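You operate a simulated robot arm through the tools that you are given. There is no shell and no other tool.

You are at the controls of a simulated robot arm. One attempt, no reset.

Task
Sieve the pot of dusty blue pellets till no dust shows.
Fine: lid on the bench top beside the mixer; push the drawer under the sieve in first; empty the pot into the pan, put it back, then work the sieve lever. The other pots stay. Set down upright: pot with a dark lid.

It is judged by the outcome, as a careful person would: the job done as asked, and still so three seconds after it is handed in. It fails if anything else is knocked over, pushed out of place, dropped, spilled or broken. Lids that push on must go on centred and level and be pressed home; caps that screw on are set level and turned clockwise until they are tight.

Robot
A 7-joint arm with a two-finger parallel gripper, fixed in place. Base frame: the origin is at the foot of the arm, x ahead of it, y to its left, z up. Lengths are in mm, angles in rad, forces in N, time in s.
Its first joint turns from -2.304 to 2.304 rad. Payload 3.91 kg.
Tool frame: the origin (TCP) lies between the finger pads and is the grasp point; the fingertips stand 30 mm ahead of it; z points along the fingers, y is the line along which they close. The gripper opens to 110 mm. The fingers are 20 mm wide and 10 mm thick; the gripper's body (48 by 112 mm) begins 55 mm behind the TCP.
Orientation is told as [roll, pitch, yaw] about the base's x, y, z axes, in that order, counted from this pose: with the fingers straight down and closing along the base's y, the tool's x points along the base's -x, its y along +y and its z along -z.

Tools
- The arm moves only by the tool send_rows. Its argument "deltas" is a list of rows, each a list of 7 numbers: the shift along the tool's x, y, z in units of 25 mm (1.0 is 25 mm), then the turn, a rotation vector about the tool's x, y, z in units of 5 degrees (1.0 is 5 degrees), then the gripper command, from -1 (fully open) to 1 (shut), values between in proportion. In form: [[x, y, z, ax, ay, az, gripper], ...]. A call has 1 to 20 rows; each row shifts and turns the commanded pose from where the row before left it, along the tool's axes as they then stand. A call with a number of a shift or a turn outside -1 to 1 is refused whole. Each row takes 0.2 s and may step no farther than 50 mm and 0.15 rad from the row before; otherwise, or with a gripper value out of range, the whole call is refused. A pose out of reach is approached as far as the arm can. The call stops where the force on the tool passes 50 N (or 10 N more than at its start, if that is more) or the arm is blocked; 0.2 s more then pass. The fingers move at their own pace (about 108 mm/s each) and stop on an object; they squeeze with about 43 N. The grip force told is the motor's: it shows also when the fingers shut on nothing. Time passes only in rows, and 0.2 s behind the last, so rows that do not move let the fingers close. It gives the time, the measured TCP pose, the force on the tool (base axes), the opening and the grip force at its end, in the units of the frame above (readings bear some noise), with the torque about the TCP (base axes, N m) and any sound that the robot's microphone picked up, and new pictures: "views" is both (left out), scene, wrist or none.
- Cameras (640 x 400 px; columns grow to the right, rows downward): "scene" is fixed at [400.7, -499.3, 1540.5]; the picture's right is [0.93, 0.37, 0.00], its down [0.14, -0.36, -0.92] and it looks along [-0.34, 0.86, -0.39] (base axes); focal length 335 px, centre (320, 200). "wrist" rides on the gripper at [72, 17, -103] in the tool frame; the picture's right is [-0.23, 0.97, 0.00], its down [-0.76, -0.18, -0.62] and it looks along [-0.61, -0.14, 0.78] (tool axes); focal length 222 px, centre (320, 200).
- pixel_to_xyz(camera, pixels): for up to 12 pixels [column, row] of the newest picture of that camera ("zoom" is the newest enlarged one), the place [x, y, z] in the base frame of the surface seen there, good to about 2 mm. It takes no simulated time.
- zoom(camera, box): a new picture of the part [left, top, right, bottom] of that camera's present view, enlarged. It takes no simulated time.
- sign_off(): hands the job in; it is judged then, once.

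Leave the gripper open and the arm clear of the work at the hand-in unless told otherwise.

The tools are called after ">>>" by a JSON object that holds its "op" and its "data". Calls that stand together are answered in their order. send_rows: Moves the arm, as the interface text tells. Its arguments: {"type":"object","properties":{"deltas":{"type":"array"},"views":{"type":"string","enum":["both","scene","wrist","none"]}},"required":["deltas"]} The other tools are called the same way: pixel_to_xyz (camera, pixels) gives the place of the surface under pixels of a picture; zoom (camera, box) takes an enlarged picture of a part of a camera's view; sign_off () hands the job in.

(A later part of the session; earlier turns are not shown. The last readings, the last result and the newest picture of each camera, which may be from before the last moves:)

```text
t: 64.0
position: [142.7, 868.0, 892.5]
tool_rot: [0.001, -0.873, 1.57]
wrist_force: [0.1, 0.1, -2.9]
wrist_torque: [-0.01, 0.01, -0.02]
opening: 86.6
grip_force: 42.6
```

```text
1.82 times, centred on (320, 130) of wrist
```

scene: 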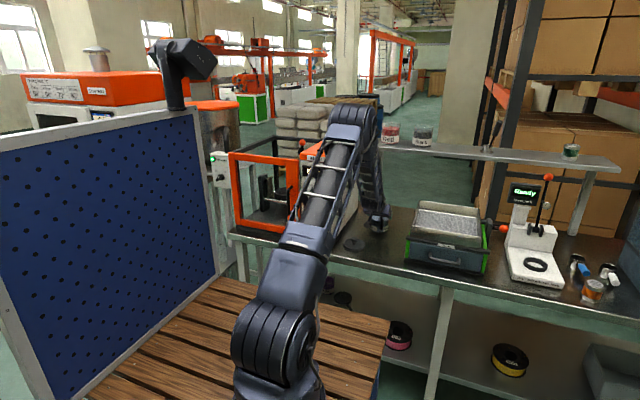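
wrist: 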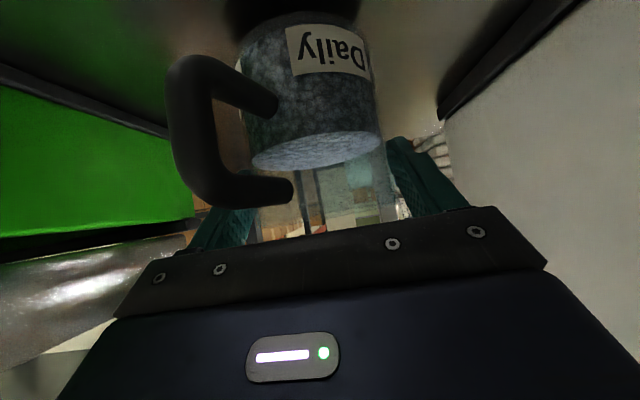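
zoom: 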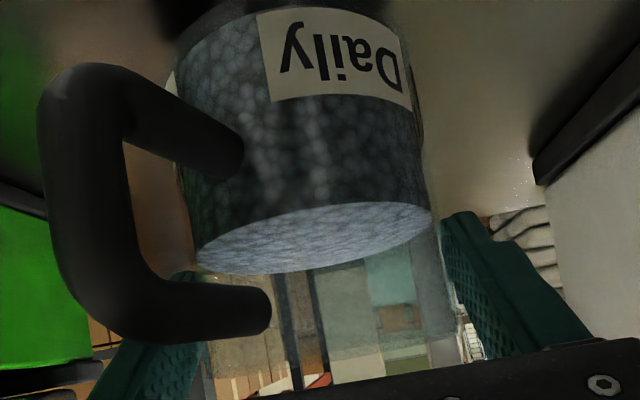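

The pot hangs firmly (≈2.9 N), no slip. I raise it 180 mm straight up in gentle steps.

>>> {"op": "send_rows", "data": {"deltas": [[-0.3, 0, -0.252, 0, 0, 0, 1], [-0.5515, 0, -0.463, 0, 0, 0, 1], [-0.5515, 0, -0.463, 0, 0, 0, 1], [-0.5515, 0, -0.463, 0, 0, 0, 1], [-0.5515, 0, -0.463, 0, 0, 0, 1], [-0.5515, 0, -0.463, 0, 0, 0, 1], [-0.5515, 0, -0.463, 0, 0, 0, 1], [-0.5515, 0, -0.463, 0, 0, 0, 1], [-0.5515, 0, -0.463, 0, 0, 0, 1], [-0.5515, 0, -0.463, 0, 0, 0, 1], [-0.3, 0, -0.252, 0, 0, 0, 1]], "views": "both"}}

```text
t: 66.4
position: [142.2, 869.6, 1075.2]
tool_rot: [0.0, -0.872, 1.57]
wrist_force: [0.8, 0.7, -4.0]
wrist_torque: [-0.02, -0.02, -0.01]
opening: 86.7
grip_force: 43.0
```

scene: 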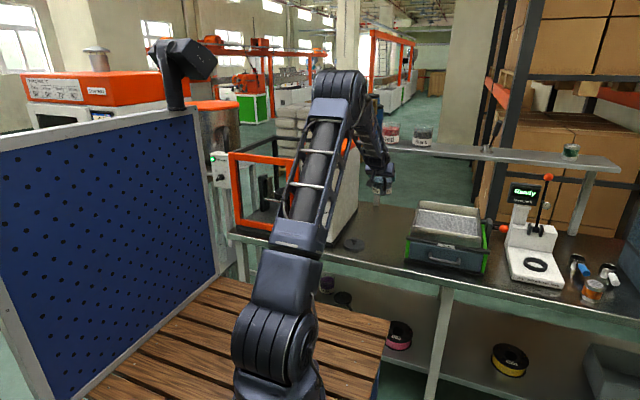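
wrist: 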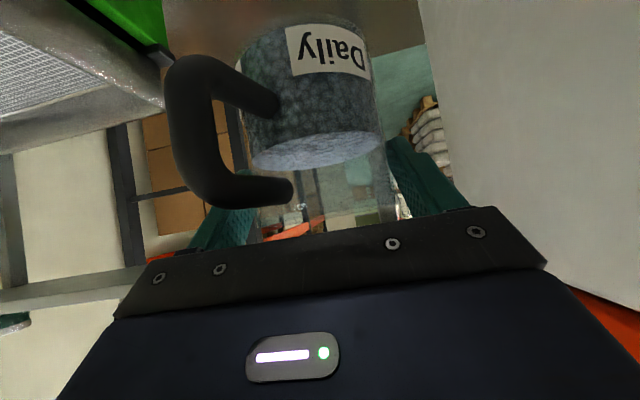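

Stable. I carry the pot level to above the pan, (415, 805, 1085).

>>> {"op": "send_rows", "data": {"deltas": [[0.048, -0.39, -0.08, 0, 0, 0, 1], [0.097, -0.78, -0.16, 0, 0, 0, 1], [0.097, -0.78, -0.16, 0, 0, 0, 1], [0.097, -0.78, -0.16, 0, 0, 0, 1], [0.097, -0.78, -0.16, 0, 0, 0, 1], [0.097, -0.78, -0.16, 0, 0, 0, 1], [0.097, -0.78, -0.16, 0, 0, 0, 1], [0.097, -0.78, -0.16, 0, 0, 0, 1], [0.097, -0.78, -0.16, 0, 0, 0, 1], [0.097, -0.78, -0.16, 0, 0, 0, 1], [0.097, -0.78, -0.16, 0, 0, 0, 1], [0.097, -0.78, -0.16, 0, 0, 0, 1], [0.097, -0.78, -0.16, 0, 0, 0, 1], [0.097, -0.78, -0.16, 0, 0, 0, 1], [0.048, -0.39, -0.08, 0, 0, 0, 1]], "views": "both"}}

>>> {"op": "zoom", "data": {"camera": "scene", "box": [390, 120, 530, 280]}}

```text
t: 69.6
position: [413.8, 803.9, 1086.2]
tool_rot: [0.001, -0.872, 1.574]
wrist_force: [-0.9, -0.3, -3.8]
wrist_torque: [-0.05, 0.01, -0.01]
opening: 86.7
grip_force: 42.9
```

scene: 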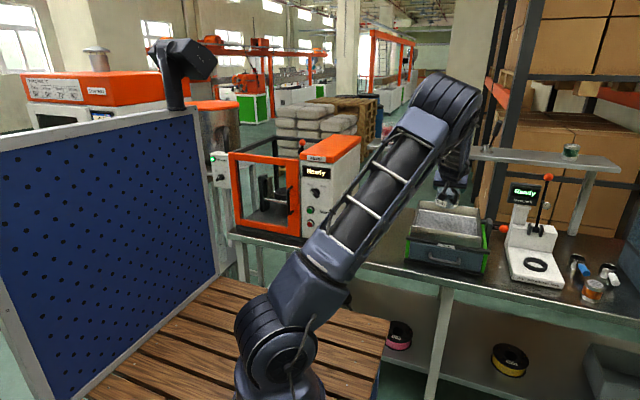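
wrist: 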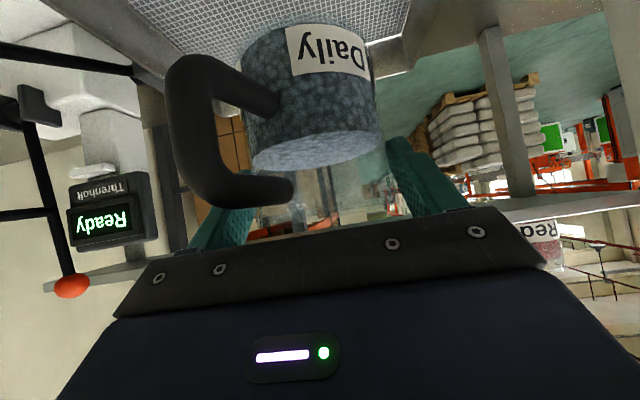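

```text
2.50 times, centred on (460, 200) of scene
```

zoom: 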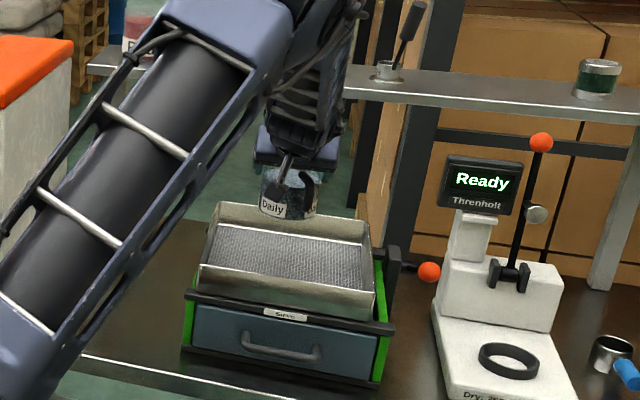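

Over the pan and steady. I lower to z≈1050 and shift 15 mm to −x (the mouth will tip toward +x), keeping the pot upright.

>>> {"op": "send_rows", "data": {"deltas": [[0.275, 0.15, 0.232, 0, 0, 0, 1], [0.275, 0.15, 0.232, 0, 0, 0, 1], [0.275, 0.15, 0.232, 0, 0, 0, 1], [0.275, 0.15, 0.232, 0, 0, 0, 1]], "views": "both"}}

>>> {"op": "zoom", "data": {"camera": "scene", "box": [390, 120, 530, 280]}}

```text
t: 70.6
position: [399.4, 802.7, 1047.5]
tool_rot: [0.001, -0.873, 1.571]
wrist_force: [-0.1, -0.2, -2.9]
wrist_torque: [-0.01, 0.04, 0.02]
opening: 86.7
grip_force: 42.6
```

scene: 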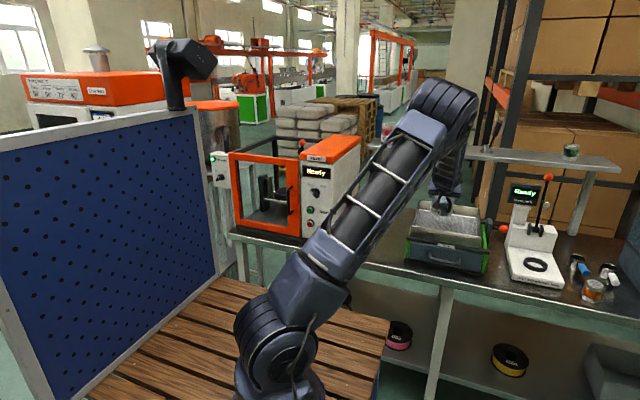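
wrist: 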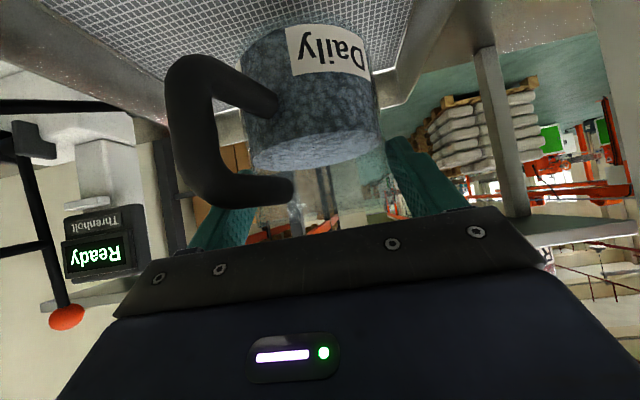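

```text
2.50 times, centred on (460, 200) of scene
```

zoom: 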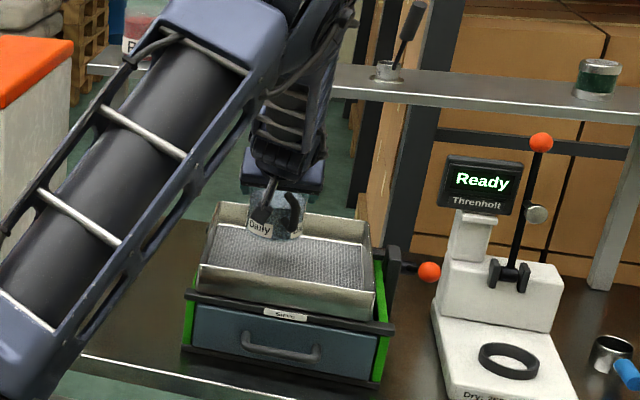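

Now I begin the pour: roll +50° about the tool axis (mouth tipping toward +x), watching.

>>> {"op": "send_rows", "data": {"deltas": [[0, 0, 0, 0, 0, 0.5, 1], [0, 0, 0, 0, 0, 1, 1], [0, 0, 0, 0, 0, 1, 1], [0, 0, 0, 0, 0, 1, 1], [0, 0, 0, 0, 0, 1, 1], [0, 0, 0, 0, 0, 1, 1], [0, 0, 0, 0, 0, 1, 1], [0, 0, 0, 0, 0, 1, 1], [0, 0, 0, 0, 0, 1, 1], [0, 0, 0, 0, 0, 1, 1], [0, 0, 0, 0, 0, 0.5, 1]], "views": "both"}}

>>> {"op": "zoom", "data": {"camera": "scene", "box": [390, 120, 530, 280]}}

```text
t: 73.0
position: [400.6, 803.5, 1049.8]
tool_rot: [0.738, -0.513, 0.494]
wrist_force: [-0.8, -0.4, -2.9]
wrist_torque: [-0.02, -0.07, -0.04]
opening: 86.7
grip_force: 42.9
```

scene: 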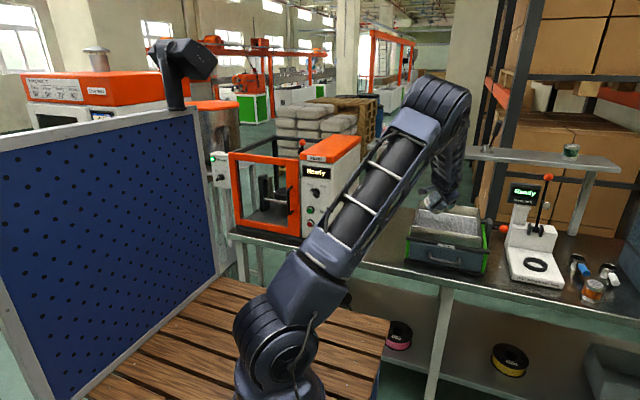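
wrist: 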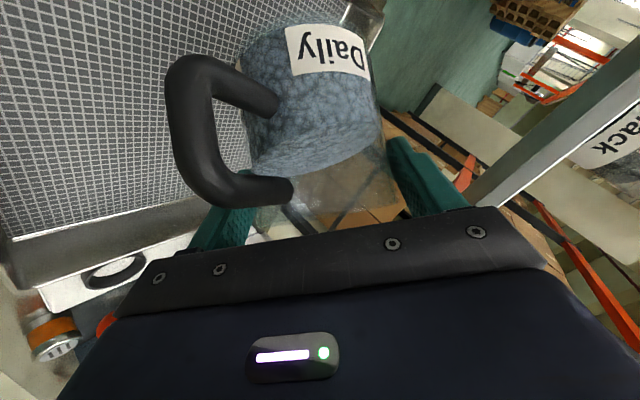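

```text
2.50 times, centred on (460, 200) of scene
```

zoom: 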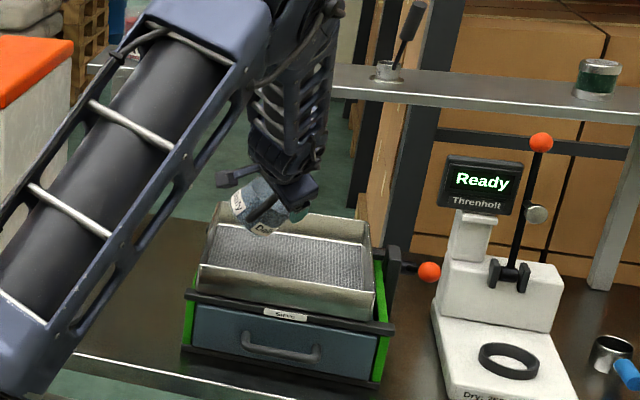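

At 50° roll nothing has left the pot yet. I continue slowly by 40° (2.5° per row).

>>> {"op": "send_rows", "data": {"deltas": [[0, 0, 0, 0, 0, 0.5, 1], [0, 0, 0, 0, 0, 0.5, 1], [0, 0, 0, 0, 0, 0.5, 1], [0, 0, 0, 0, 0, 0.5, 1], [0, 0, 0, 0, 0, 0.5, 1], [0, 0, 0, 0, 0, 0.5, 1], [0, 0, 0, 0, 0, 0.5, 1], [0, 0, 0, 0, 0, 0.5, 1]], "views": "both"}}

>>> {"op": "zoom", "data": {"camera": "scene", "box": [390, 120, 530, 280]}}

```text
t: 74.8
position: [400.2, 804.5, 1049.1]
tool_rot: [0.841, -0.266, 0.229]
wrist_force: [0.5, 0.4, -3.6]
wrist_torque: [-0.08, -0.08, 0.01]
opening: 86.6
grip_force: 42.9
```

scene: 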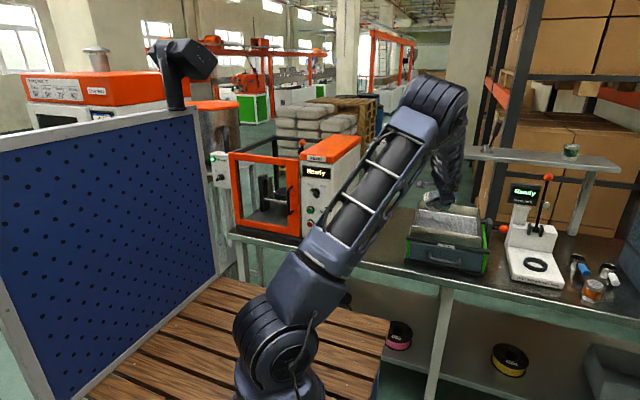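
wrist: 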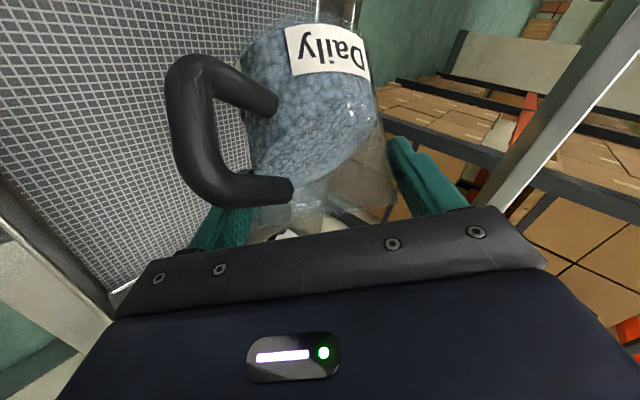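

```text
2.50 times, centred on (460, 200) of scene
```

zoom: 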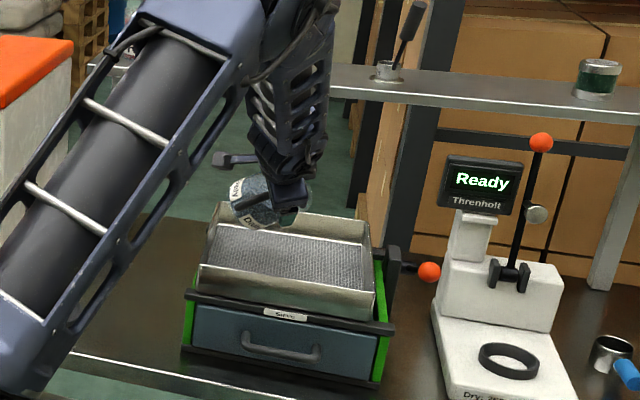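

The pellets are sliding inside toward the lip at 70°. I roll on another 20°.

>>> {"op": "send_rows", "data": {"deltas": [[0, 0, 0, 0, 0, 0.5, 1], [0, 0, 0, 0, 0, 0.5, 1], [0, 0, 0, 0, 0, 0.5, 1], [0, 0, 0, 0, 0, 0.5, 1], [0, 0, 0, 0, 0, 0.5, 1], [0, 0, 0, 0, 0, 0.5, 1], [0, 0, 0, 0, 0, 0.5, 1], [0, 0, 0, 0, 0, 0.5, 1]], "views": "both"}}

>>> {"op": "zoom", "data": {"camera": "scene", "box": [390, 120, 530, 280]}}

```text
t: 76.6
position: [400.4, 804.3, 1051.0]
tool_rot: [0.873, -0.002, 0.002]
wrist_force: [-0.4, 0.1, -4.3]
wrist_torque: [-0.05, -0.08, -0.01]
opening: 86.6
grip_force: 43.0
```

scene: 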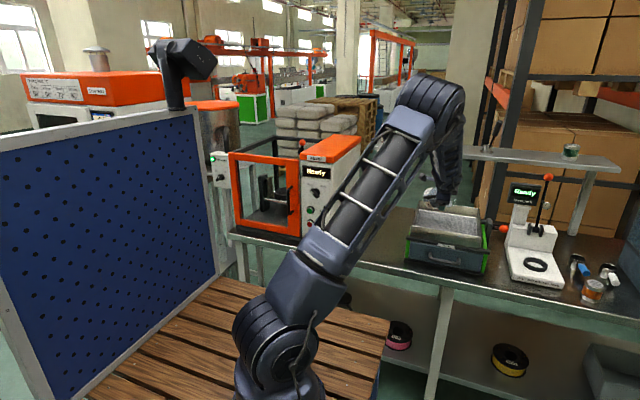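
wrist: 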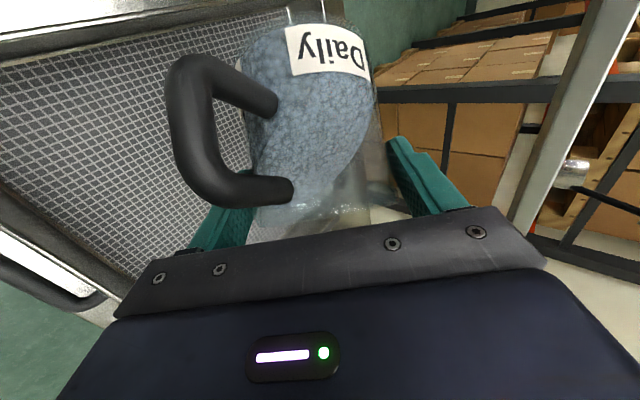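

```text
2.50 times, centred on (460, 200) of scene
```

zoom: 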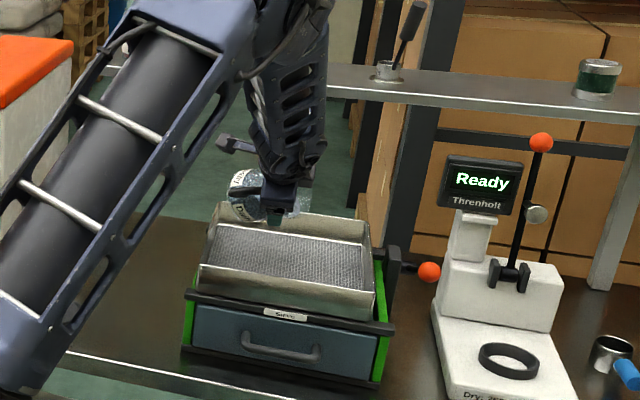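

The pot is tilted ~65° with pellets at the lip. I continue rolling slowly while raising the tool's pitch, 10 rows.

>>> {"op": "send_rows", "data": {"deltas": [[0, 0, 0, -0.286, 0, 0.5, 1], [0, 0, 0, -0.286, 0.012, 0.5, 1], [0, 0, 0, -0.285, 0.025, 0.5, 1], [0, 0, 0, -0.284, 0.037, 0.5, 1], [0, 0, 0, -0.282, 0.05, 0.5, 1], [0, 0, 0, -0.279, 0.062, 0.5, 1], [0, 0, 0, -0.276, 0.074, 0.5, 1], [0, 0, 0, -0.273, 0.086, 0.5, 1], [0, 0, 0, -0.269, 0.098, 0.5, 1], [0, 0, 0, -0.264, 0.109, 0.5, 1]], "views": "both"}}

>>> {"op": "zoom", "data": {"camera": "scene", "box": [390, 120, 530, 280]}}

```text
t: 78.8
position: [400.2, 803.3, 1049.8]
tool_rot: [1.084, 0.39, -0.203]
wrist_force: [-0.6, -0.5, -2.4]
wrist_torque: [-0.09, -0.07, 0.0]
opening: 86.6
grip_force: 42.5
```

scene: 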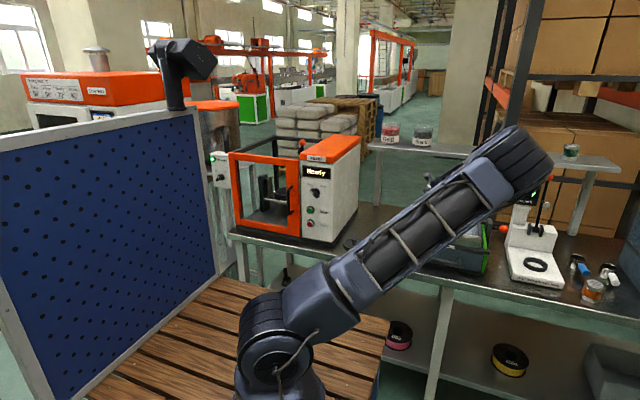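
wrist: 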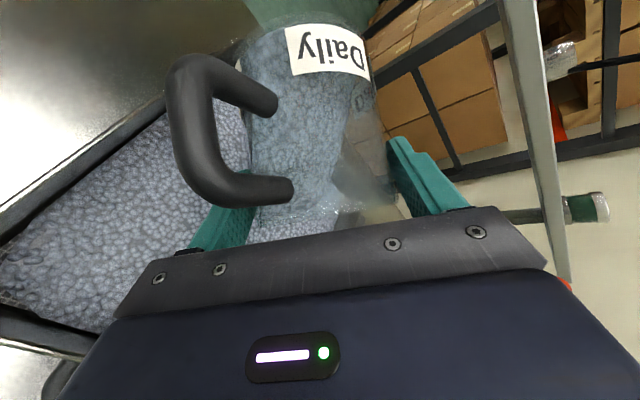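

```text
2.50 times, centred on (460, 200) of scene
```

zoom: 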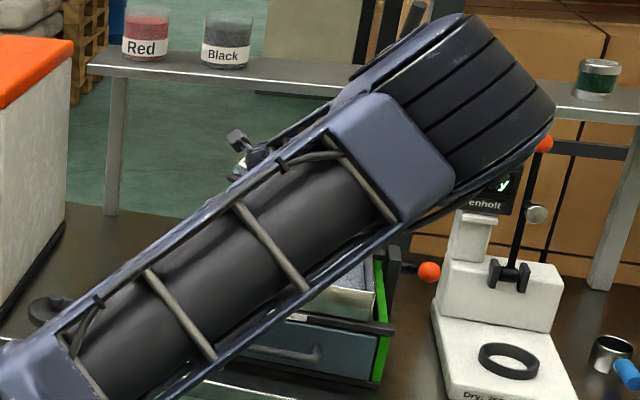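

Pellets are now lying in the pan (left in the wrist view), and the load fell. I continue the tilt, 9 more rows.

>>> {"op": "send_rows", "data": {"deltas": [[0, 0, 0, -0.259, 0.121, 0.5, 1], [0, 0, 0, -0.254, 0.132, 0.5, 1], [0, 0, 0, -0.248, 0.143, 0.5, 1], [0, 0, 0, -0.241, 0.154, 0.5, 1], [0, 0, 0, -0.234, 0.164, 0.5, 1], [0, 0, 0, -0.227, 0.174, 0.5, 1], [0, 0, 0, -0.219, 0.184, 0.5, 1], [0, 0, 0, -0.211, 0.193, 0.5, 1], [0, 0, 0, -0.202, 0.202, 0.5, 1]], "views": "both"}}

```text
t: 80.8
position: [400.1, 803.7, 1050.3]
tool_rot: [1.248, 0.799, -0.247]
wrist_force: [0.0, 0.1, -1.9]
wrist_torque: [-0.05, -0.01, 0.0]
opening: 86.2
grip_force: 42.8
```

scene: 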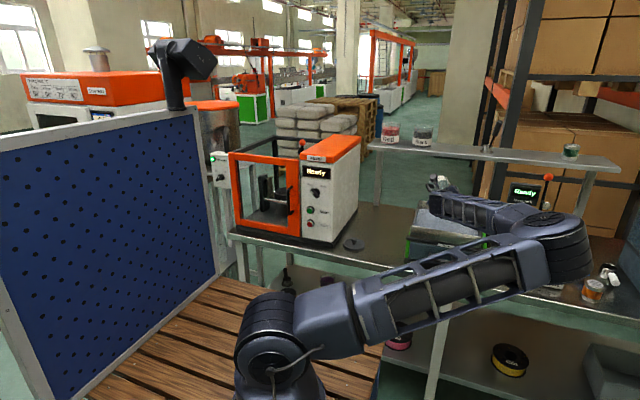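
wrist: 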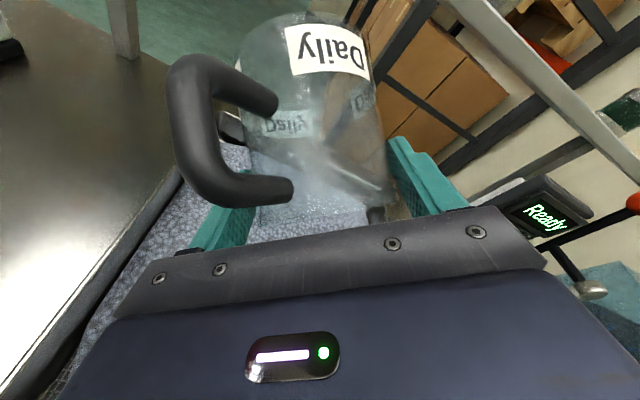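

The pot looks nearly empty. I look closer.

>>> {"op": "zoom", "data": {"camera": "wrist", "box": [180, 0, 460, 240]}}

>>> {"op": "zoom", "data": {"camera": "scene", "box": [390, 150, 530, 280]}}

```text
1.67 times, centred on (320, 120) of wrist
```

zoom: 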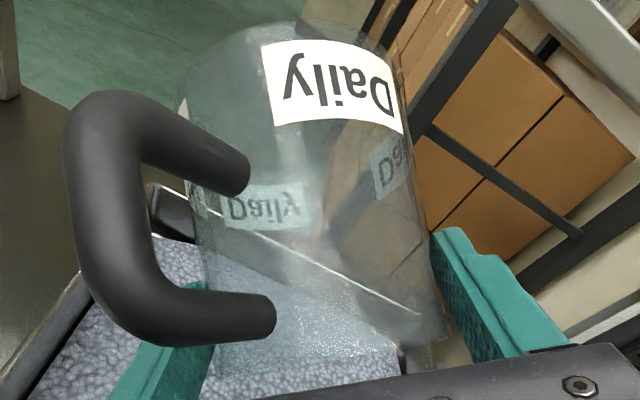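

```text
3.08 times, centred on (460, 215) of scene
```

zoom: 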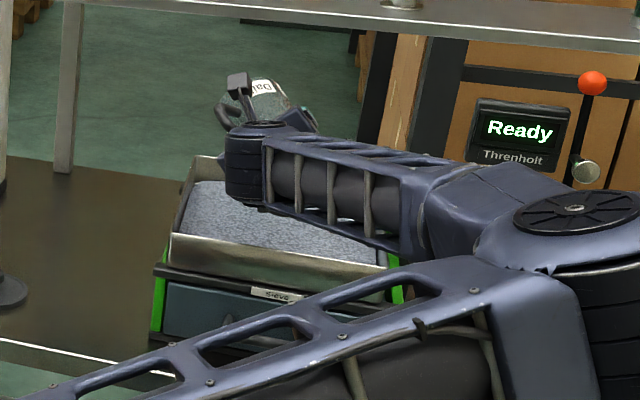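

The pan holds the pellets; a thin remainder may still cling. I finish the tilt to 160° and hold for a moment.

>>> {"op": "send_rows", "data": {"deltas": [[0, 0, 0, -0.193, 0.211, 0.5, 1], [0, 0, 0, -0.184, 0.219, 0.5, 1], [0, 0, 0, -0.174, 0.227, 0.5, 1], [0, 0, 0, -0.164, 0.234, 0.5, 1], [0, 0, 0, -0.154, 0.241, 0.5, 1], [0, 0, 0, -0.143, 0.248, 0.5, 1], [0, 0, 0, -0.132, 0.254, 0.5, 1], [0, 0, 0, -0.121, 0.259, 0.5, 1], [0, 0, 0, -0.109, 0.264, 0.5, 1], [0, 0, 0, 0, 0, 0, 1], [0, 0, 0, 0, 0, 0, 1], [0, 0, 0, 0, 0, 0, 1]], "views": "both"}}

>>> {"op": "zoom", "data": {"camera": "wrist", "box": [180, 0, 460, 240]}}

>>> {"op": "zoom", "data": {"camera": "scene", "box": [390, 150, 530, 280]}}

```text
t: 83.4
position: [400.6, 804.3, 1048.6]
tool_rot: [1.572, 1.217, -0.012]
wrist_force: [-0.3, -0.9, -1.4]
wrist_torque: [-0.01, 0.0, 0.0]
opening: 86.2
grip_force: 43.6
```

scene: 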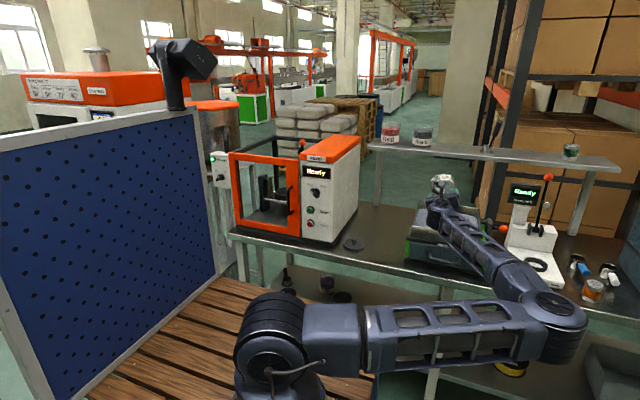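
wrist: 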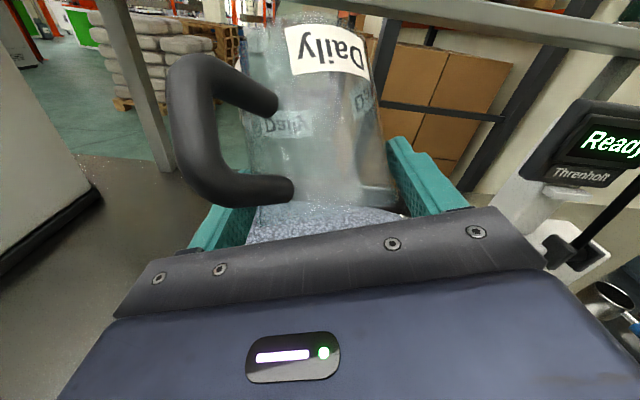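

```text
1.67 times, centred on (320, 120) of wrist
```

zoom: 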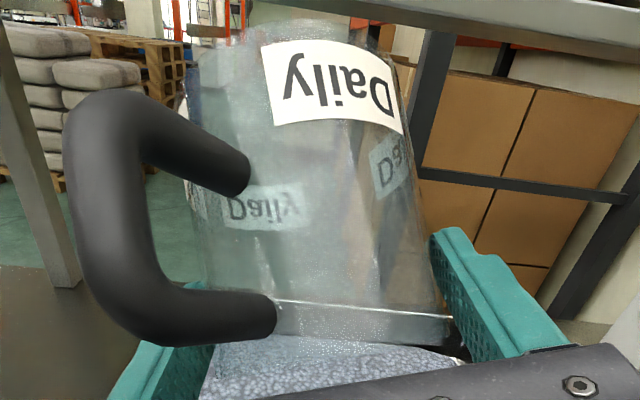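

```text
3.08 times, centred on (460, 215) of scene
```

zoom: 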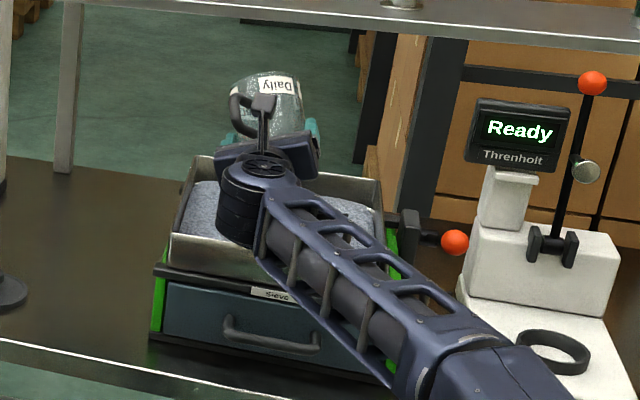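

The pot is empty. I notice small white specks on the bench near (130,165); I'll enlarge that to be sure it is not spillage.

>>> {"op": "zoom", "data": {"camera": "wrist", "box": [60, 120, 220, 240]}}

>>> {"op": "pixel_to_xyz", "data": {"camera": "wrist", "pixels": [[100, 160], [130, 165], [150, 175], [330, 225], [280, 235]]}}

>>> {"op": "zoom", "data": {"camera": "scene", "box": [340, 190, 420, 260]}}

```text
3.33 times, centred on (140, 180) of wrist
```

zoom: 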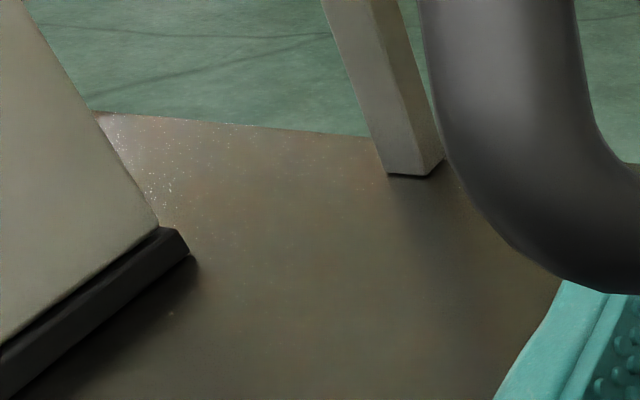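

```text
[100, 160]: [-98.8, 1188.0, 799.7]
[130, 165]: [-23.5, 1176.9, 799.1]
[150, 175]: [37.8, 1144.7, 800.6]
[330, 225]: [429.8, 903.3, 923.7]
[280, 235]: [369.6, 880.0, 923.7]
```

```text
5.71 times, centred on (380, 225) of scene
```

zoom: 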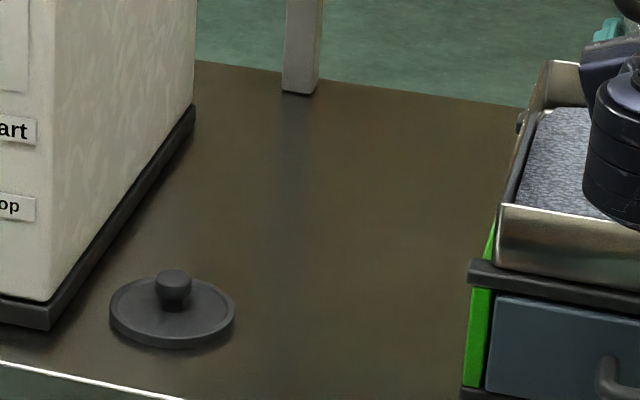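

No spill — those are only glints on the bench far behind; the pellet bed lies at z≈924 in the pan. Now I turn the empty pot back upright by the reverse path.

>>> {"op": "send_rows", "data": {"deltas": [[0, 0, 0, 0.219, -0.528, -1, 1], [0, 0, 0, 0.264, -0.506, -1, 1], [0, 0, 0, 0.307, -0.482, -1, 1], [0, 0, 0, 0.348, -0.453, -1, 1], [0, 0, 0, 0.386, -0.421, -1, 1], [0, 0, 0, 0.421, -0.386, -1, 1], [0, 0, 0, 0.453, -0.348, -1, 1], [0, 0, 0, 0.482, -0.307, -1, 1], [0, 0, 0, 0.506, -0.264, -1, 1], [0, 0, 0, 0.528, -0.219, -1, 1], [0, 0, 0, 0.545, -0.172, -1, 1], [0, 0, 0, 0.557, -0.124, -1, 1], [0, 0, 0, 0.566, -0.075, -1, 1], [0, 0, 0, 0.57, -0.025, -1, 1]], "views": "both"}}

```text
t: 86.4
position: [399.7, 802.5, 1049.8]
tool_rot: [0.874, -0.007, -0.014]
wrist_force: [1.0, -0.1, -0.9]
wrist_torque: [0.0, -0.05, 0.05]
opening: 86.4
grip_force: 43.0
```

scene: 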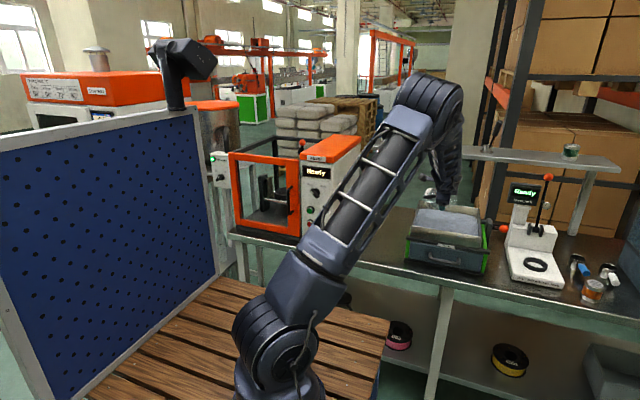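
wrist: 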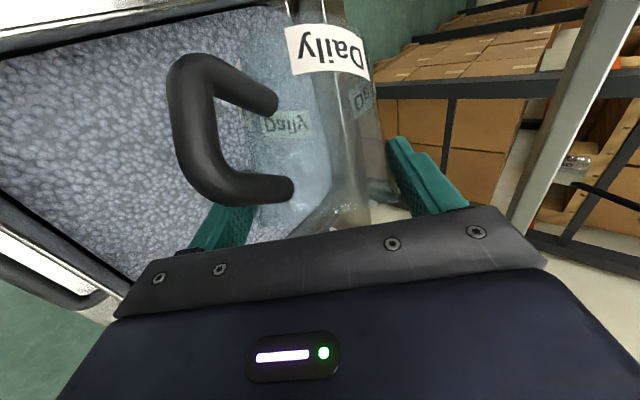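

Good — pellets lie in the pan and the pot is clear. I roll back the last 90° to upright.

>>> {"op": "send_rows", "data": {"deltas": [[0, 0, 0, 0, 0, -1, 1], [0, 0, 0, 0, 0, -1, 1], [0, 0, 0, 0, 0, -1, 1], [0, 0, 0, 0, 0, -1, 1], [0, 0, 0, 0, 0, -1, 1], [0, 0, 0, 0, 0, -1, 1], [0, 0, 0, 0, 0, -1, 1], [0, 0, 0, 0, 0, -1, 1], [0, 0, 0, 0, 0, -1, 1], [0, 0, 0, 0, 0, -1, 1], [0, 0, 0, 0, 0, -1, 1], [0, 0, 0, 0, 0, -1, 1], [0, 0, 0, 0, 0, -1, 1], [0, 0, 0, 0, 0, -1, 1], [0, 0, 0, 0, 0, -1, 1], [0, 0, 0, 0, 0, -1, 1], [0, 0, 0, 0, 0, -1, 1], [0, 0, 0, 0, 0, -1, 1]], "views": "both"}}

```text
t: 90.2
position: [399.1, 803.5, 1049.0]
tool_rot: [-0.011, -0.874, 1.564]
wrist_force: [-0.2, 0.2, -0.8]
wrist_torque: [-0.02, 0.02, 0.0]
opening: 86.3
grip_force: 43.1
```

scene: 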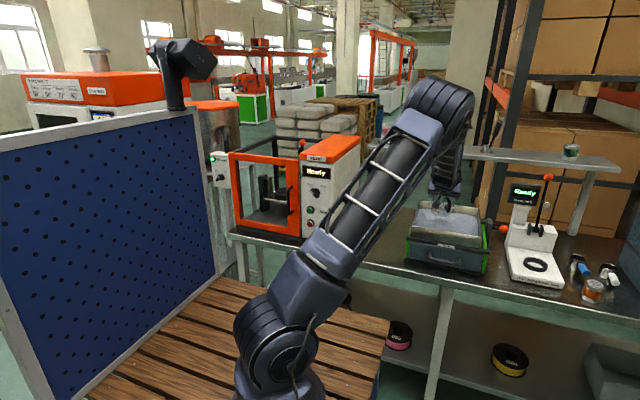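
wrist: 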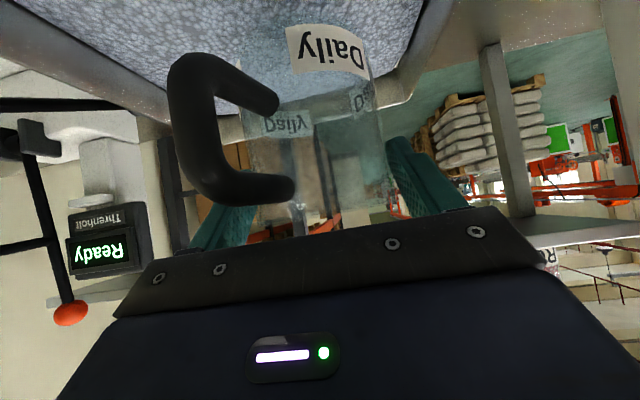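

The pot is upright again (within about 0.4°). I raise it, correct the small turn error, and carry it back above its place.

>>> {"op": "send_rows", "data": {"deltas": [[-0.55, 0, -0.463, -0.187, 0, -0.052, 1], [-0.55, 0, -0.463, 0, 0, 0, 1], [-0.06, 0.366, 0.071, 0, 0, 0, 1], [-0.119, 0.732, 0.142, 0, 0, 0, 1], [-0.119, 0.732, 0.142, 0, 0, 0, 1], [-0.119, 0.732, 0.142, 0, 0, 0, 1], [-0.119, 0.732, 0.142, 0, 0, 0, 1], [-0.119, 0.732, 0.142, 0, 0, 0, 1], [-0.119, 0.732, 0.142, 0, 0, 0, 1], [-0.119, 0.732, 0.142, 0, 0, 0, 1], [-0.119, 0.732, 0.142, 0, 0, 0, 1], [-0.119, 0.732, 0.142, 0, 0, 0, 1], [-0.119, 0.732, 0.142, 0, 0, 0, 1], [-0.119, 0.732, 0.142, 0, 0, 0, 1], [-0.119, 0.732, 0.142, 0, 0, 0, 1], [-0.119, 0.732, 0.142, 0, 0, 0, 1], [-0.06, 0.366, 0.071, 0, 0, 0, 1]], "views": "both"}}

>>> {"op": "zoom", "data": {"camera": "scene", "box": [390, 180, 530, 280]}}

```text
t: 93.8
position: [143.9, 869.1, 1085.9]
tool_rot: [0.003, -0.873, 1.57]
wrist_force: [0.2, -0.2, -1.4]
wrist_torque: [0.0, 0.02, 0.01]
opening: 86.3
grip_force: 42.8
```

scene: 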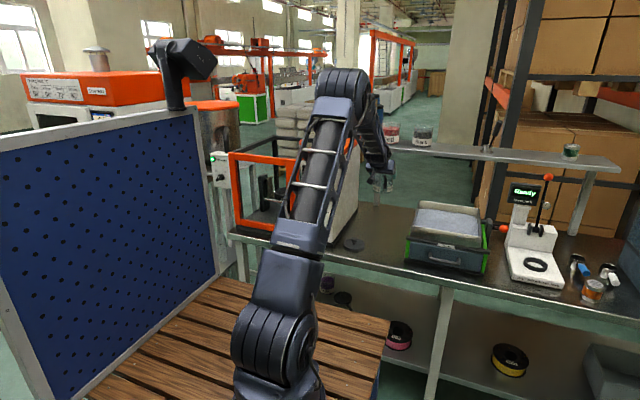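
wrist: 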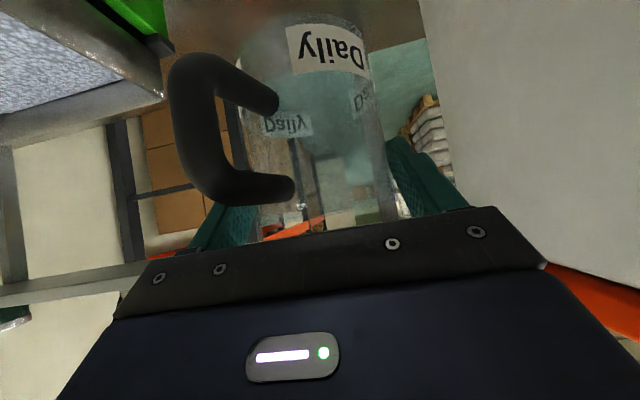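

```text
4.00 times, centred on (460, 230) of scene
```

zoom: 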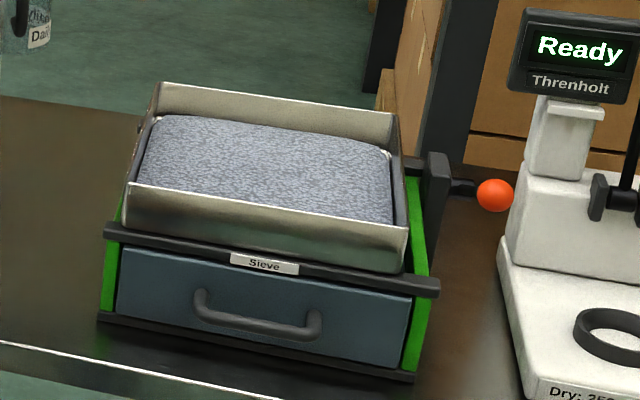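

All pellets lie in the pan, nothing spilled. I lower the pot straight down by 190 mm to just above the bench.

>>> {"op": "send_rows", "data": {"deltas": [[0.3, 0, 0.252, 0, 0, 0, 1], [0.613, 0, 0.515, 0, 0, 0, 1], [0.613, 0, 0.515, 0, 0, 0, 1], [0.613, 0, 0.515, 0, 0, 0, 1], [0.613, 0, 0.515, 0, 0, 0, 1], [0.613, 0, 0.515, 0, 0, 0, 1], [0.613, 0, 0.515, 0, 0, 0, 1], [0.613, 0, 0.515, 0, 0, 0, 1], [0.613, 0, 0.515, 0, 0, 0, 1], [0.613, 0, 0.515, 0, 0, 0, 1]], "views": "both"}}

>>> {"op": "zoom", "data": {"camera": "scene", "box": [345, 180, 415, 245]}}

```text
t: 96.0
position: [142.0, 869.7, 895.9]
tool_rot: [0.001, -0.874, 1.571]
wrist_force: [-0.2, -0.7, 0.5]
wrist_torque: [0.03, 0.02, 0.02]
opening: 86.3
grip_force: 42.6
```

scene: 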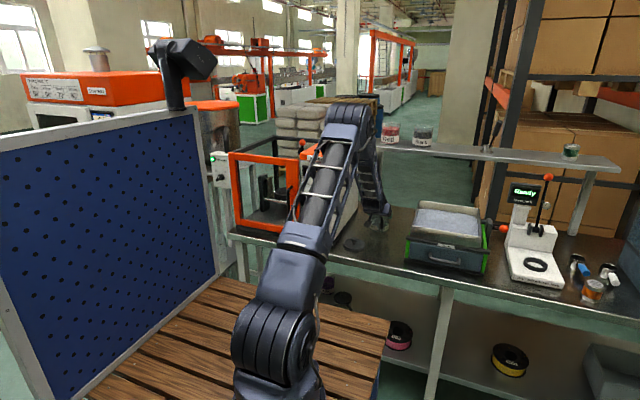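
wrist: 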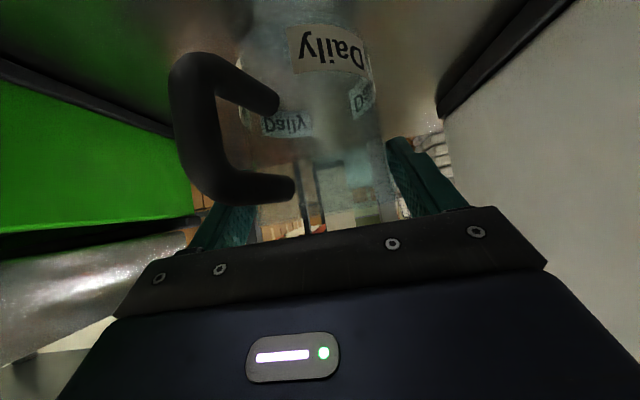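

```text
6.15 times, centred on (380, 212) of scene
```

zoom: 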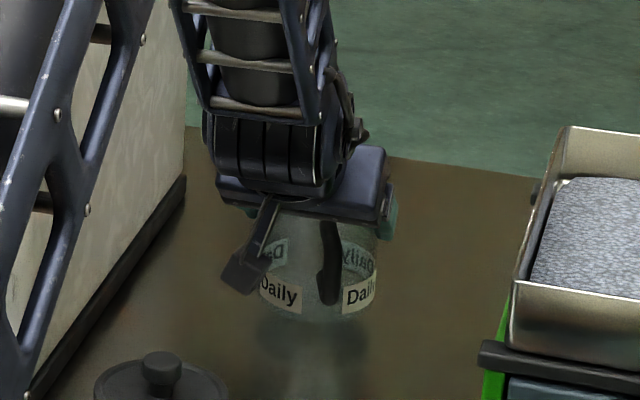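

About 13 mm remain. I lower 9 mm, then feel for the bench in 1.25 mm steps.

>>> {"op": "send_rows", "data": {"deltas": [[0.15, 0, 0.1, 0, 0, 0, 1], [0.15, 0, 0.1, 0, 0, 0, 1], [0.038, 0, 0.032, 0, 0, 0, 1], [0.038, 0, 0.032, 0, 0, 0, 1]], "views": "none"}}

>>> {"op": "send_rows", "data": {"deltas": [[0.038, 0, 0.032, 0, 0, 0, 1], [0, 0, 0, 0, 0, 0, 1]], "views": "none"}}

```text
t: 97.0
position: [143.1, 867.2, 885.9]
tool_rot: [0.003, -0.875, 1.57]
wrist_force: [0.0, 0.4, -0.5]
wrist_torque: [-0.01, 0.01, 0.0]
opening: 86.3
grip_force: 43.2
```

```text
t: 97.6
position: [142.8, 868.2, 885.4]
tool_rot: [0.003, -0.875, 1.57]
wrist_force: [0.3, -0.2, -0.8]
wrist_torque: [0.0, 0.01, -0.01]
opening: 86.2
grip_force: 43.2
```

>>> {"op": "send_rows", "data": {"deltas": [[0.038, 0, 0.032, 0, 0, 0, 1], [0.038, 0, 0.032, 0, 0, 0, 1], [0, 0, 0, 0, 0, 0, 1]], "views": "none"}}

```text
t: 98.4
position: [142.8, 868.0, 884.0]
tool_rot: [0.002, -0.875, 1.571]
wrist_force: [-0.9, -0.1, 7.9]
wrist_torque: [-0.11, 0.28, 0.02]
opening: 86.3
grip_force: 42.7
```

The bench is felt (7.9 N up). I ease by half a millimetre, then open the fingers gradually.

>>> {"op": "send_rows", "data": {"deltas": [[-0.015, 0, -0.013, 0, 0, 0, 1], [0, 0, 0, 0, 0, 0, -0.5], [0, 0, 0, 0, 0, 0, -0.62], [0, 0, 0, 0, 0, 0, -0.75], [0, 0, 0, 0, 0, 0, -1], [0, 0, 0, 0, 0, 0, -1]], "views": "both"}}

>>> {"op": "zoom", "data": {"camera": "scene", "box": [345, 180, 415, 245]}}

>>> {"op": "zoom", "data": {"camera": "wrist", "box": [180, 0, 460, 240]}}

```text
t: 99.8
position: [143.7, 866.5, 882.9]
tool_rot: [0.002, -0.874, 1.571]
wrist_force: [0.4, 0.6, 0.5]
wrist_torque: [-0.02, -0.01, 0.02]
opening: 110.0
grip_force: 0.0
```

scene: 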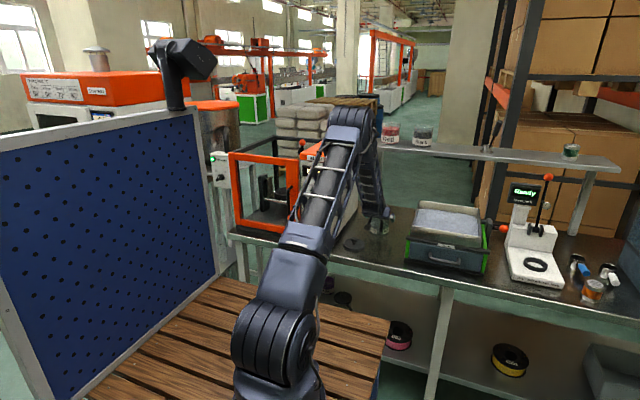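
wrist: 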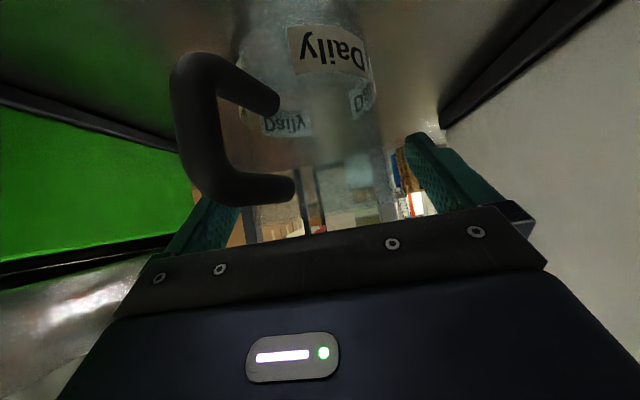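

```text
6.15 times, centred on (380, 212) of scene
```

zoom: 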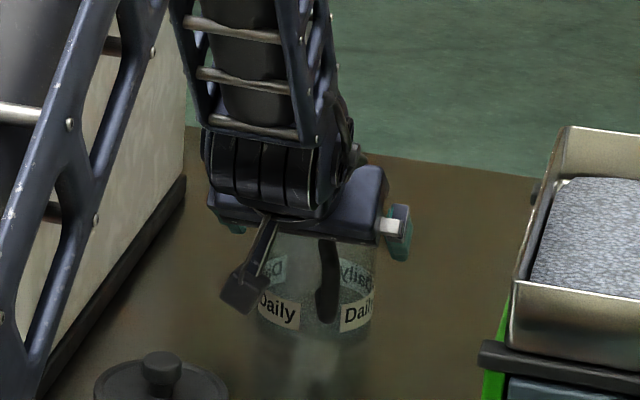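

```text
1.67 times, centred on (320, 120) of wrist
```

zoom: 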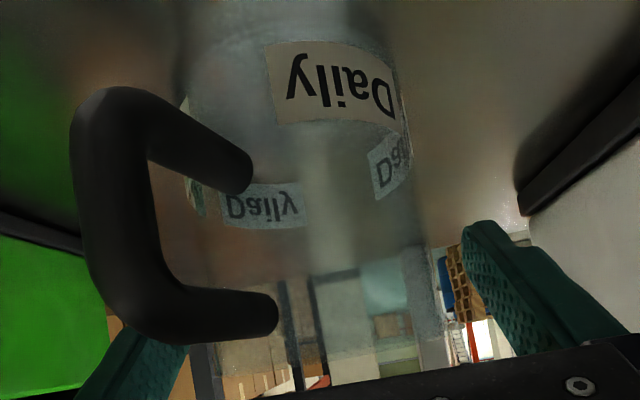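

The pot stands on its own, upright, fingers free on both sides. I retreat along the tool axis by 110 mm.

>>> {"op": "send_rows", "data": {"deltas": [[0, 0, -0.3, 0, 0, 0, -1], [0, 0, -0.5, 0, 0, 0, -1], [0, 0, -0.8, 0, 0, 0, -1], [0, 0, -0.9, 0, 0, 0, -1], [0, 0, -0.9, 0, 0, 0, -1], [0, 0, -1, 0, 0, 0, -1]], "views": "both"}}

>>> {"op": "zoom", "data": {"camera": "scene", "box": [345, 180, 415, 255]}}

```text
t: 101.2
position: [143.1, 782.9, 952.2]
tool_rot: [0.003, -0.872, 1.57]
wrist_force: [-0.8, -0.7, -0.8]
wrist_torque: [0.01, 0.01, 0.0]
opening: 110.2
grip_force: 0.1
```

scene: 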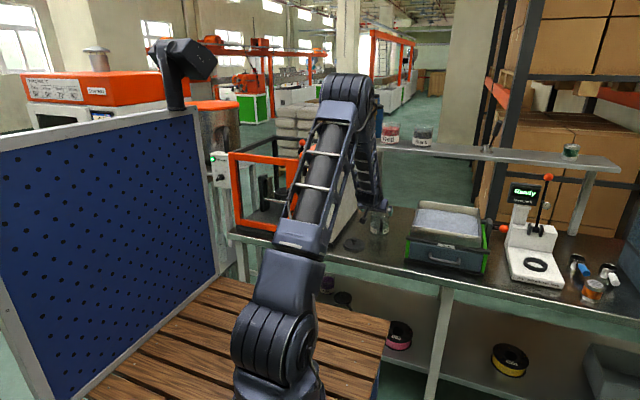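
wrist: 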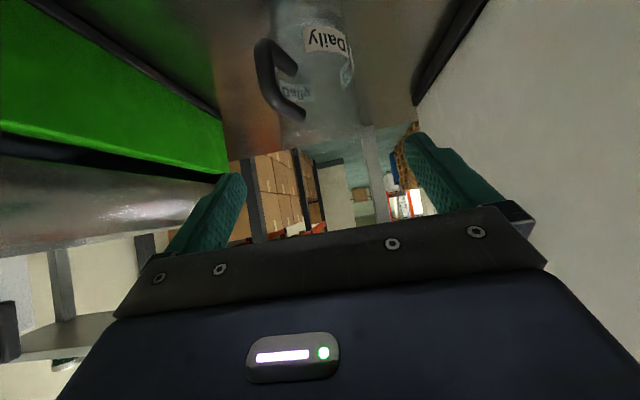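

```text
5.33 times, centred on (380, 218) of scene
```

zoom: 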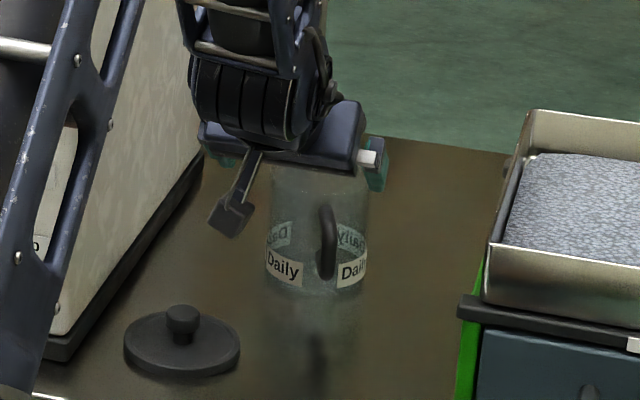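

Pot and lid both stand well. Next the sieve lever. Keeping this tilted tool pose, I rise to z≈1082 and then go across to the lever, stopping in front of and above its ball.

>>> {"op": "send_rows", "data": {"deltas": [[-0.664, 0, -0.557, 0, 0, 0, -0.6], [-0.664, 0, -0.557, 0, 0, 0, -0.4], [-0.664, 0, -0.557, 0, 0, 0, -0.2], [-0.664, 0, -0.557, 0, 0, 0, -0.1], [-0.664, 0, -0.557, 0, 0, 0, -0.1], [-0.664, 0, -0.557, 0, 0, 0, -0.1]], "views": "none"}}

>>> {"op": "send_rows", "data": {"deltas": [[0.184, -0.934, -0.219, 0, 0, 0, -0.1], [0.184, -0.934, -0.219, 0, 0, 0, -0.1], [0.184, -0.934, -0.219, 0, 0, 0, -0.1], [0.184, -0.934, -0.219, 0, 0, 0, -0.1], [0.184, -0.934, -0.219, 0, 0, 0, -0.1], [0.184, -0.934, -0.219, 0, 0, 0, -0.1], [0.184, -0.934, -0.219, 0, 0, 0, -0.1], [0.184, -0.934, -0.219, 0, 0, 0, -0.1], [0.184, -0.934, -0.219, 0, 0, 0, -0.1], [0.184, -0.934, -0.219, 0, 0, 0, -0.1], [0.184, -0.934, -0.219, 0, 0, 0, -0.1], [0.184, -0.934, -0.219, 0, 0, 0, -0.1], [0.184, -0.934, -0.219, 0, 0, 0, -0.1], [0.184, -0.934, -0.219, 0, 0, 0, -0.1], [0.184, -0.934, -0.219, 0, 0, 0, -0.1], [0.184, -0.934, -0.219, 0, 0, 0, -0.1], [0.184, -0.934, -0.219, 0, 0, 0, -0.1], [0.184, -0.934, -0.219, 0, 0, 0, -0.1], [0.184, -0.934, -0.219, 0, 0, 0, -0.1], [0.184, -0.934, -0.219, 0, 0, 0, -0.1]], "views": "both"}}

```text
t: 102.6
position: [142.9, 782.8, 1083.4]
tool_rot: [0.004, -0.873, 1.569]
wrist_force: [0.7, 0.2, -0.2]
wrist_torque: [0.01, 0.0, 0.0]
opening: 60.4
grip_force: 0.1
```

```text
t: 106.8
position: [612.4, 640.3, 1081.8]
tool_rot: [0.003, -0.874, 1.57]
wrist_force: [-0.9, -0.4, -0.3]
wrist_torque: [-0.06, -0.04, 0.02]
opening: 60.4
grip_force: 0.0
```

scene: 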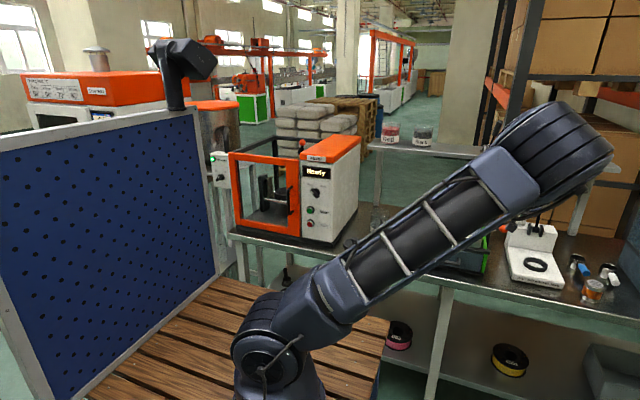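
wrist: 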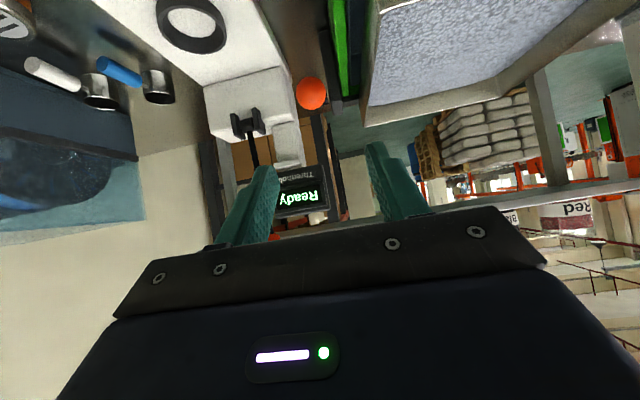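

The lever's ball appears at (311,94). I'll enlarge and measure it and the neighbours.

>>> {"op": "zoom", "data": {"camera": "wrist", "box": [200, 0, 420, 180]}}

>>> {"op": "pixel_to_xyz", "data": {"camera": "wrist", "pixels": [[311, 94], [297, 94], [325, 94], [311, 80], [311, 108], [327, 120], [340, 60], [270, 60], [292, 120], [330, 90], [250, 120], [375, 110]]}}

```text
2.22 times, centred on (310, 90) of wrist
```

zoom: 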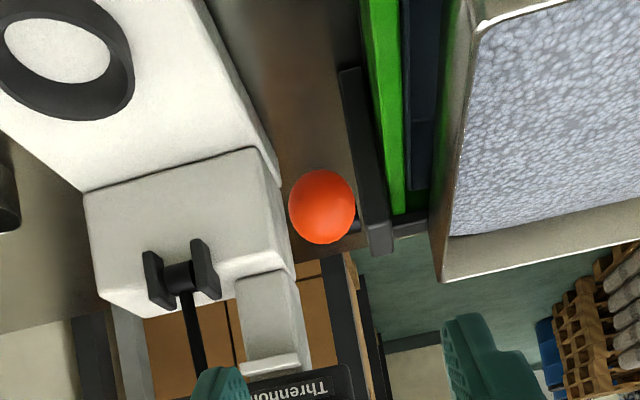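

```text
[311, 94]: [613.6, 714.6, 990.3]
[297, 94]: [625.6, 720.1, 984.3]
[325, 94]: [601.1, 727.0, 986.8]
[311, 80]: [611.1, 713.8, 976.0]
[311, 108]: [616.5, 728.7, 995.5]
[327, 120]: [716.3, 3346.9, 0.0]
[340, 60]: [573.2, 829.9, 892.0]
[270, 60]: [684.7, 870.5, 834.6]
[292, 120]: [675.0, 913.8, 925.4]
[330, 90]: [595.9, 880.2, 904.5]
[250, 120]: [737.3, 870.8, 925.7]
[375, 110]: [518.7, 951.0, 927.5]
```

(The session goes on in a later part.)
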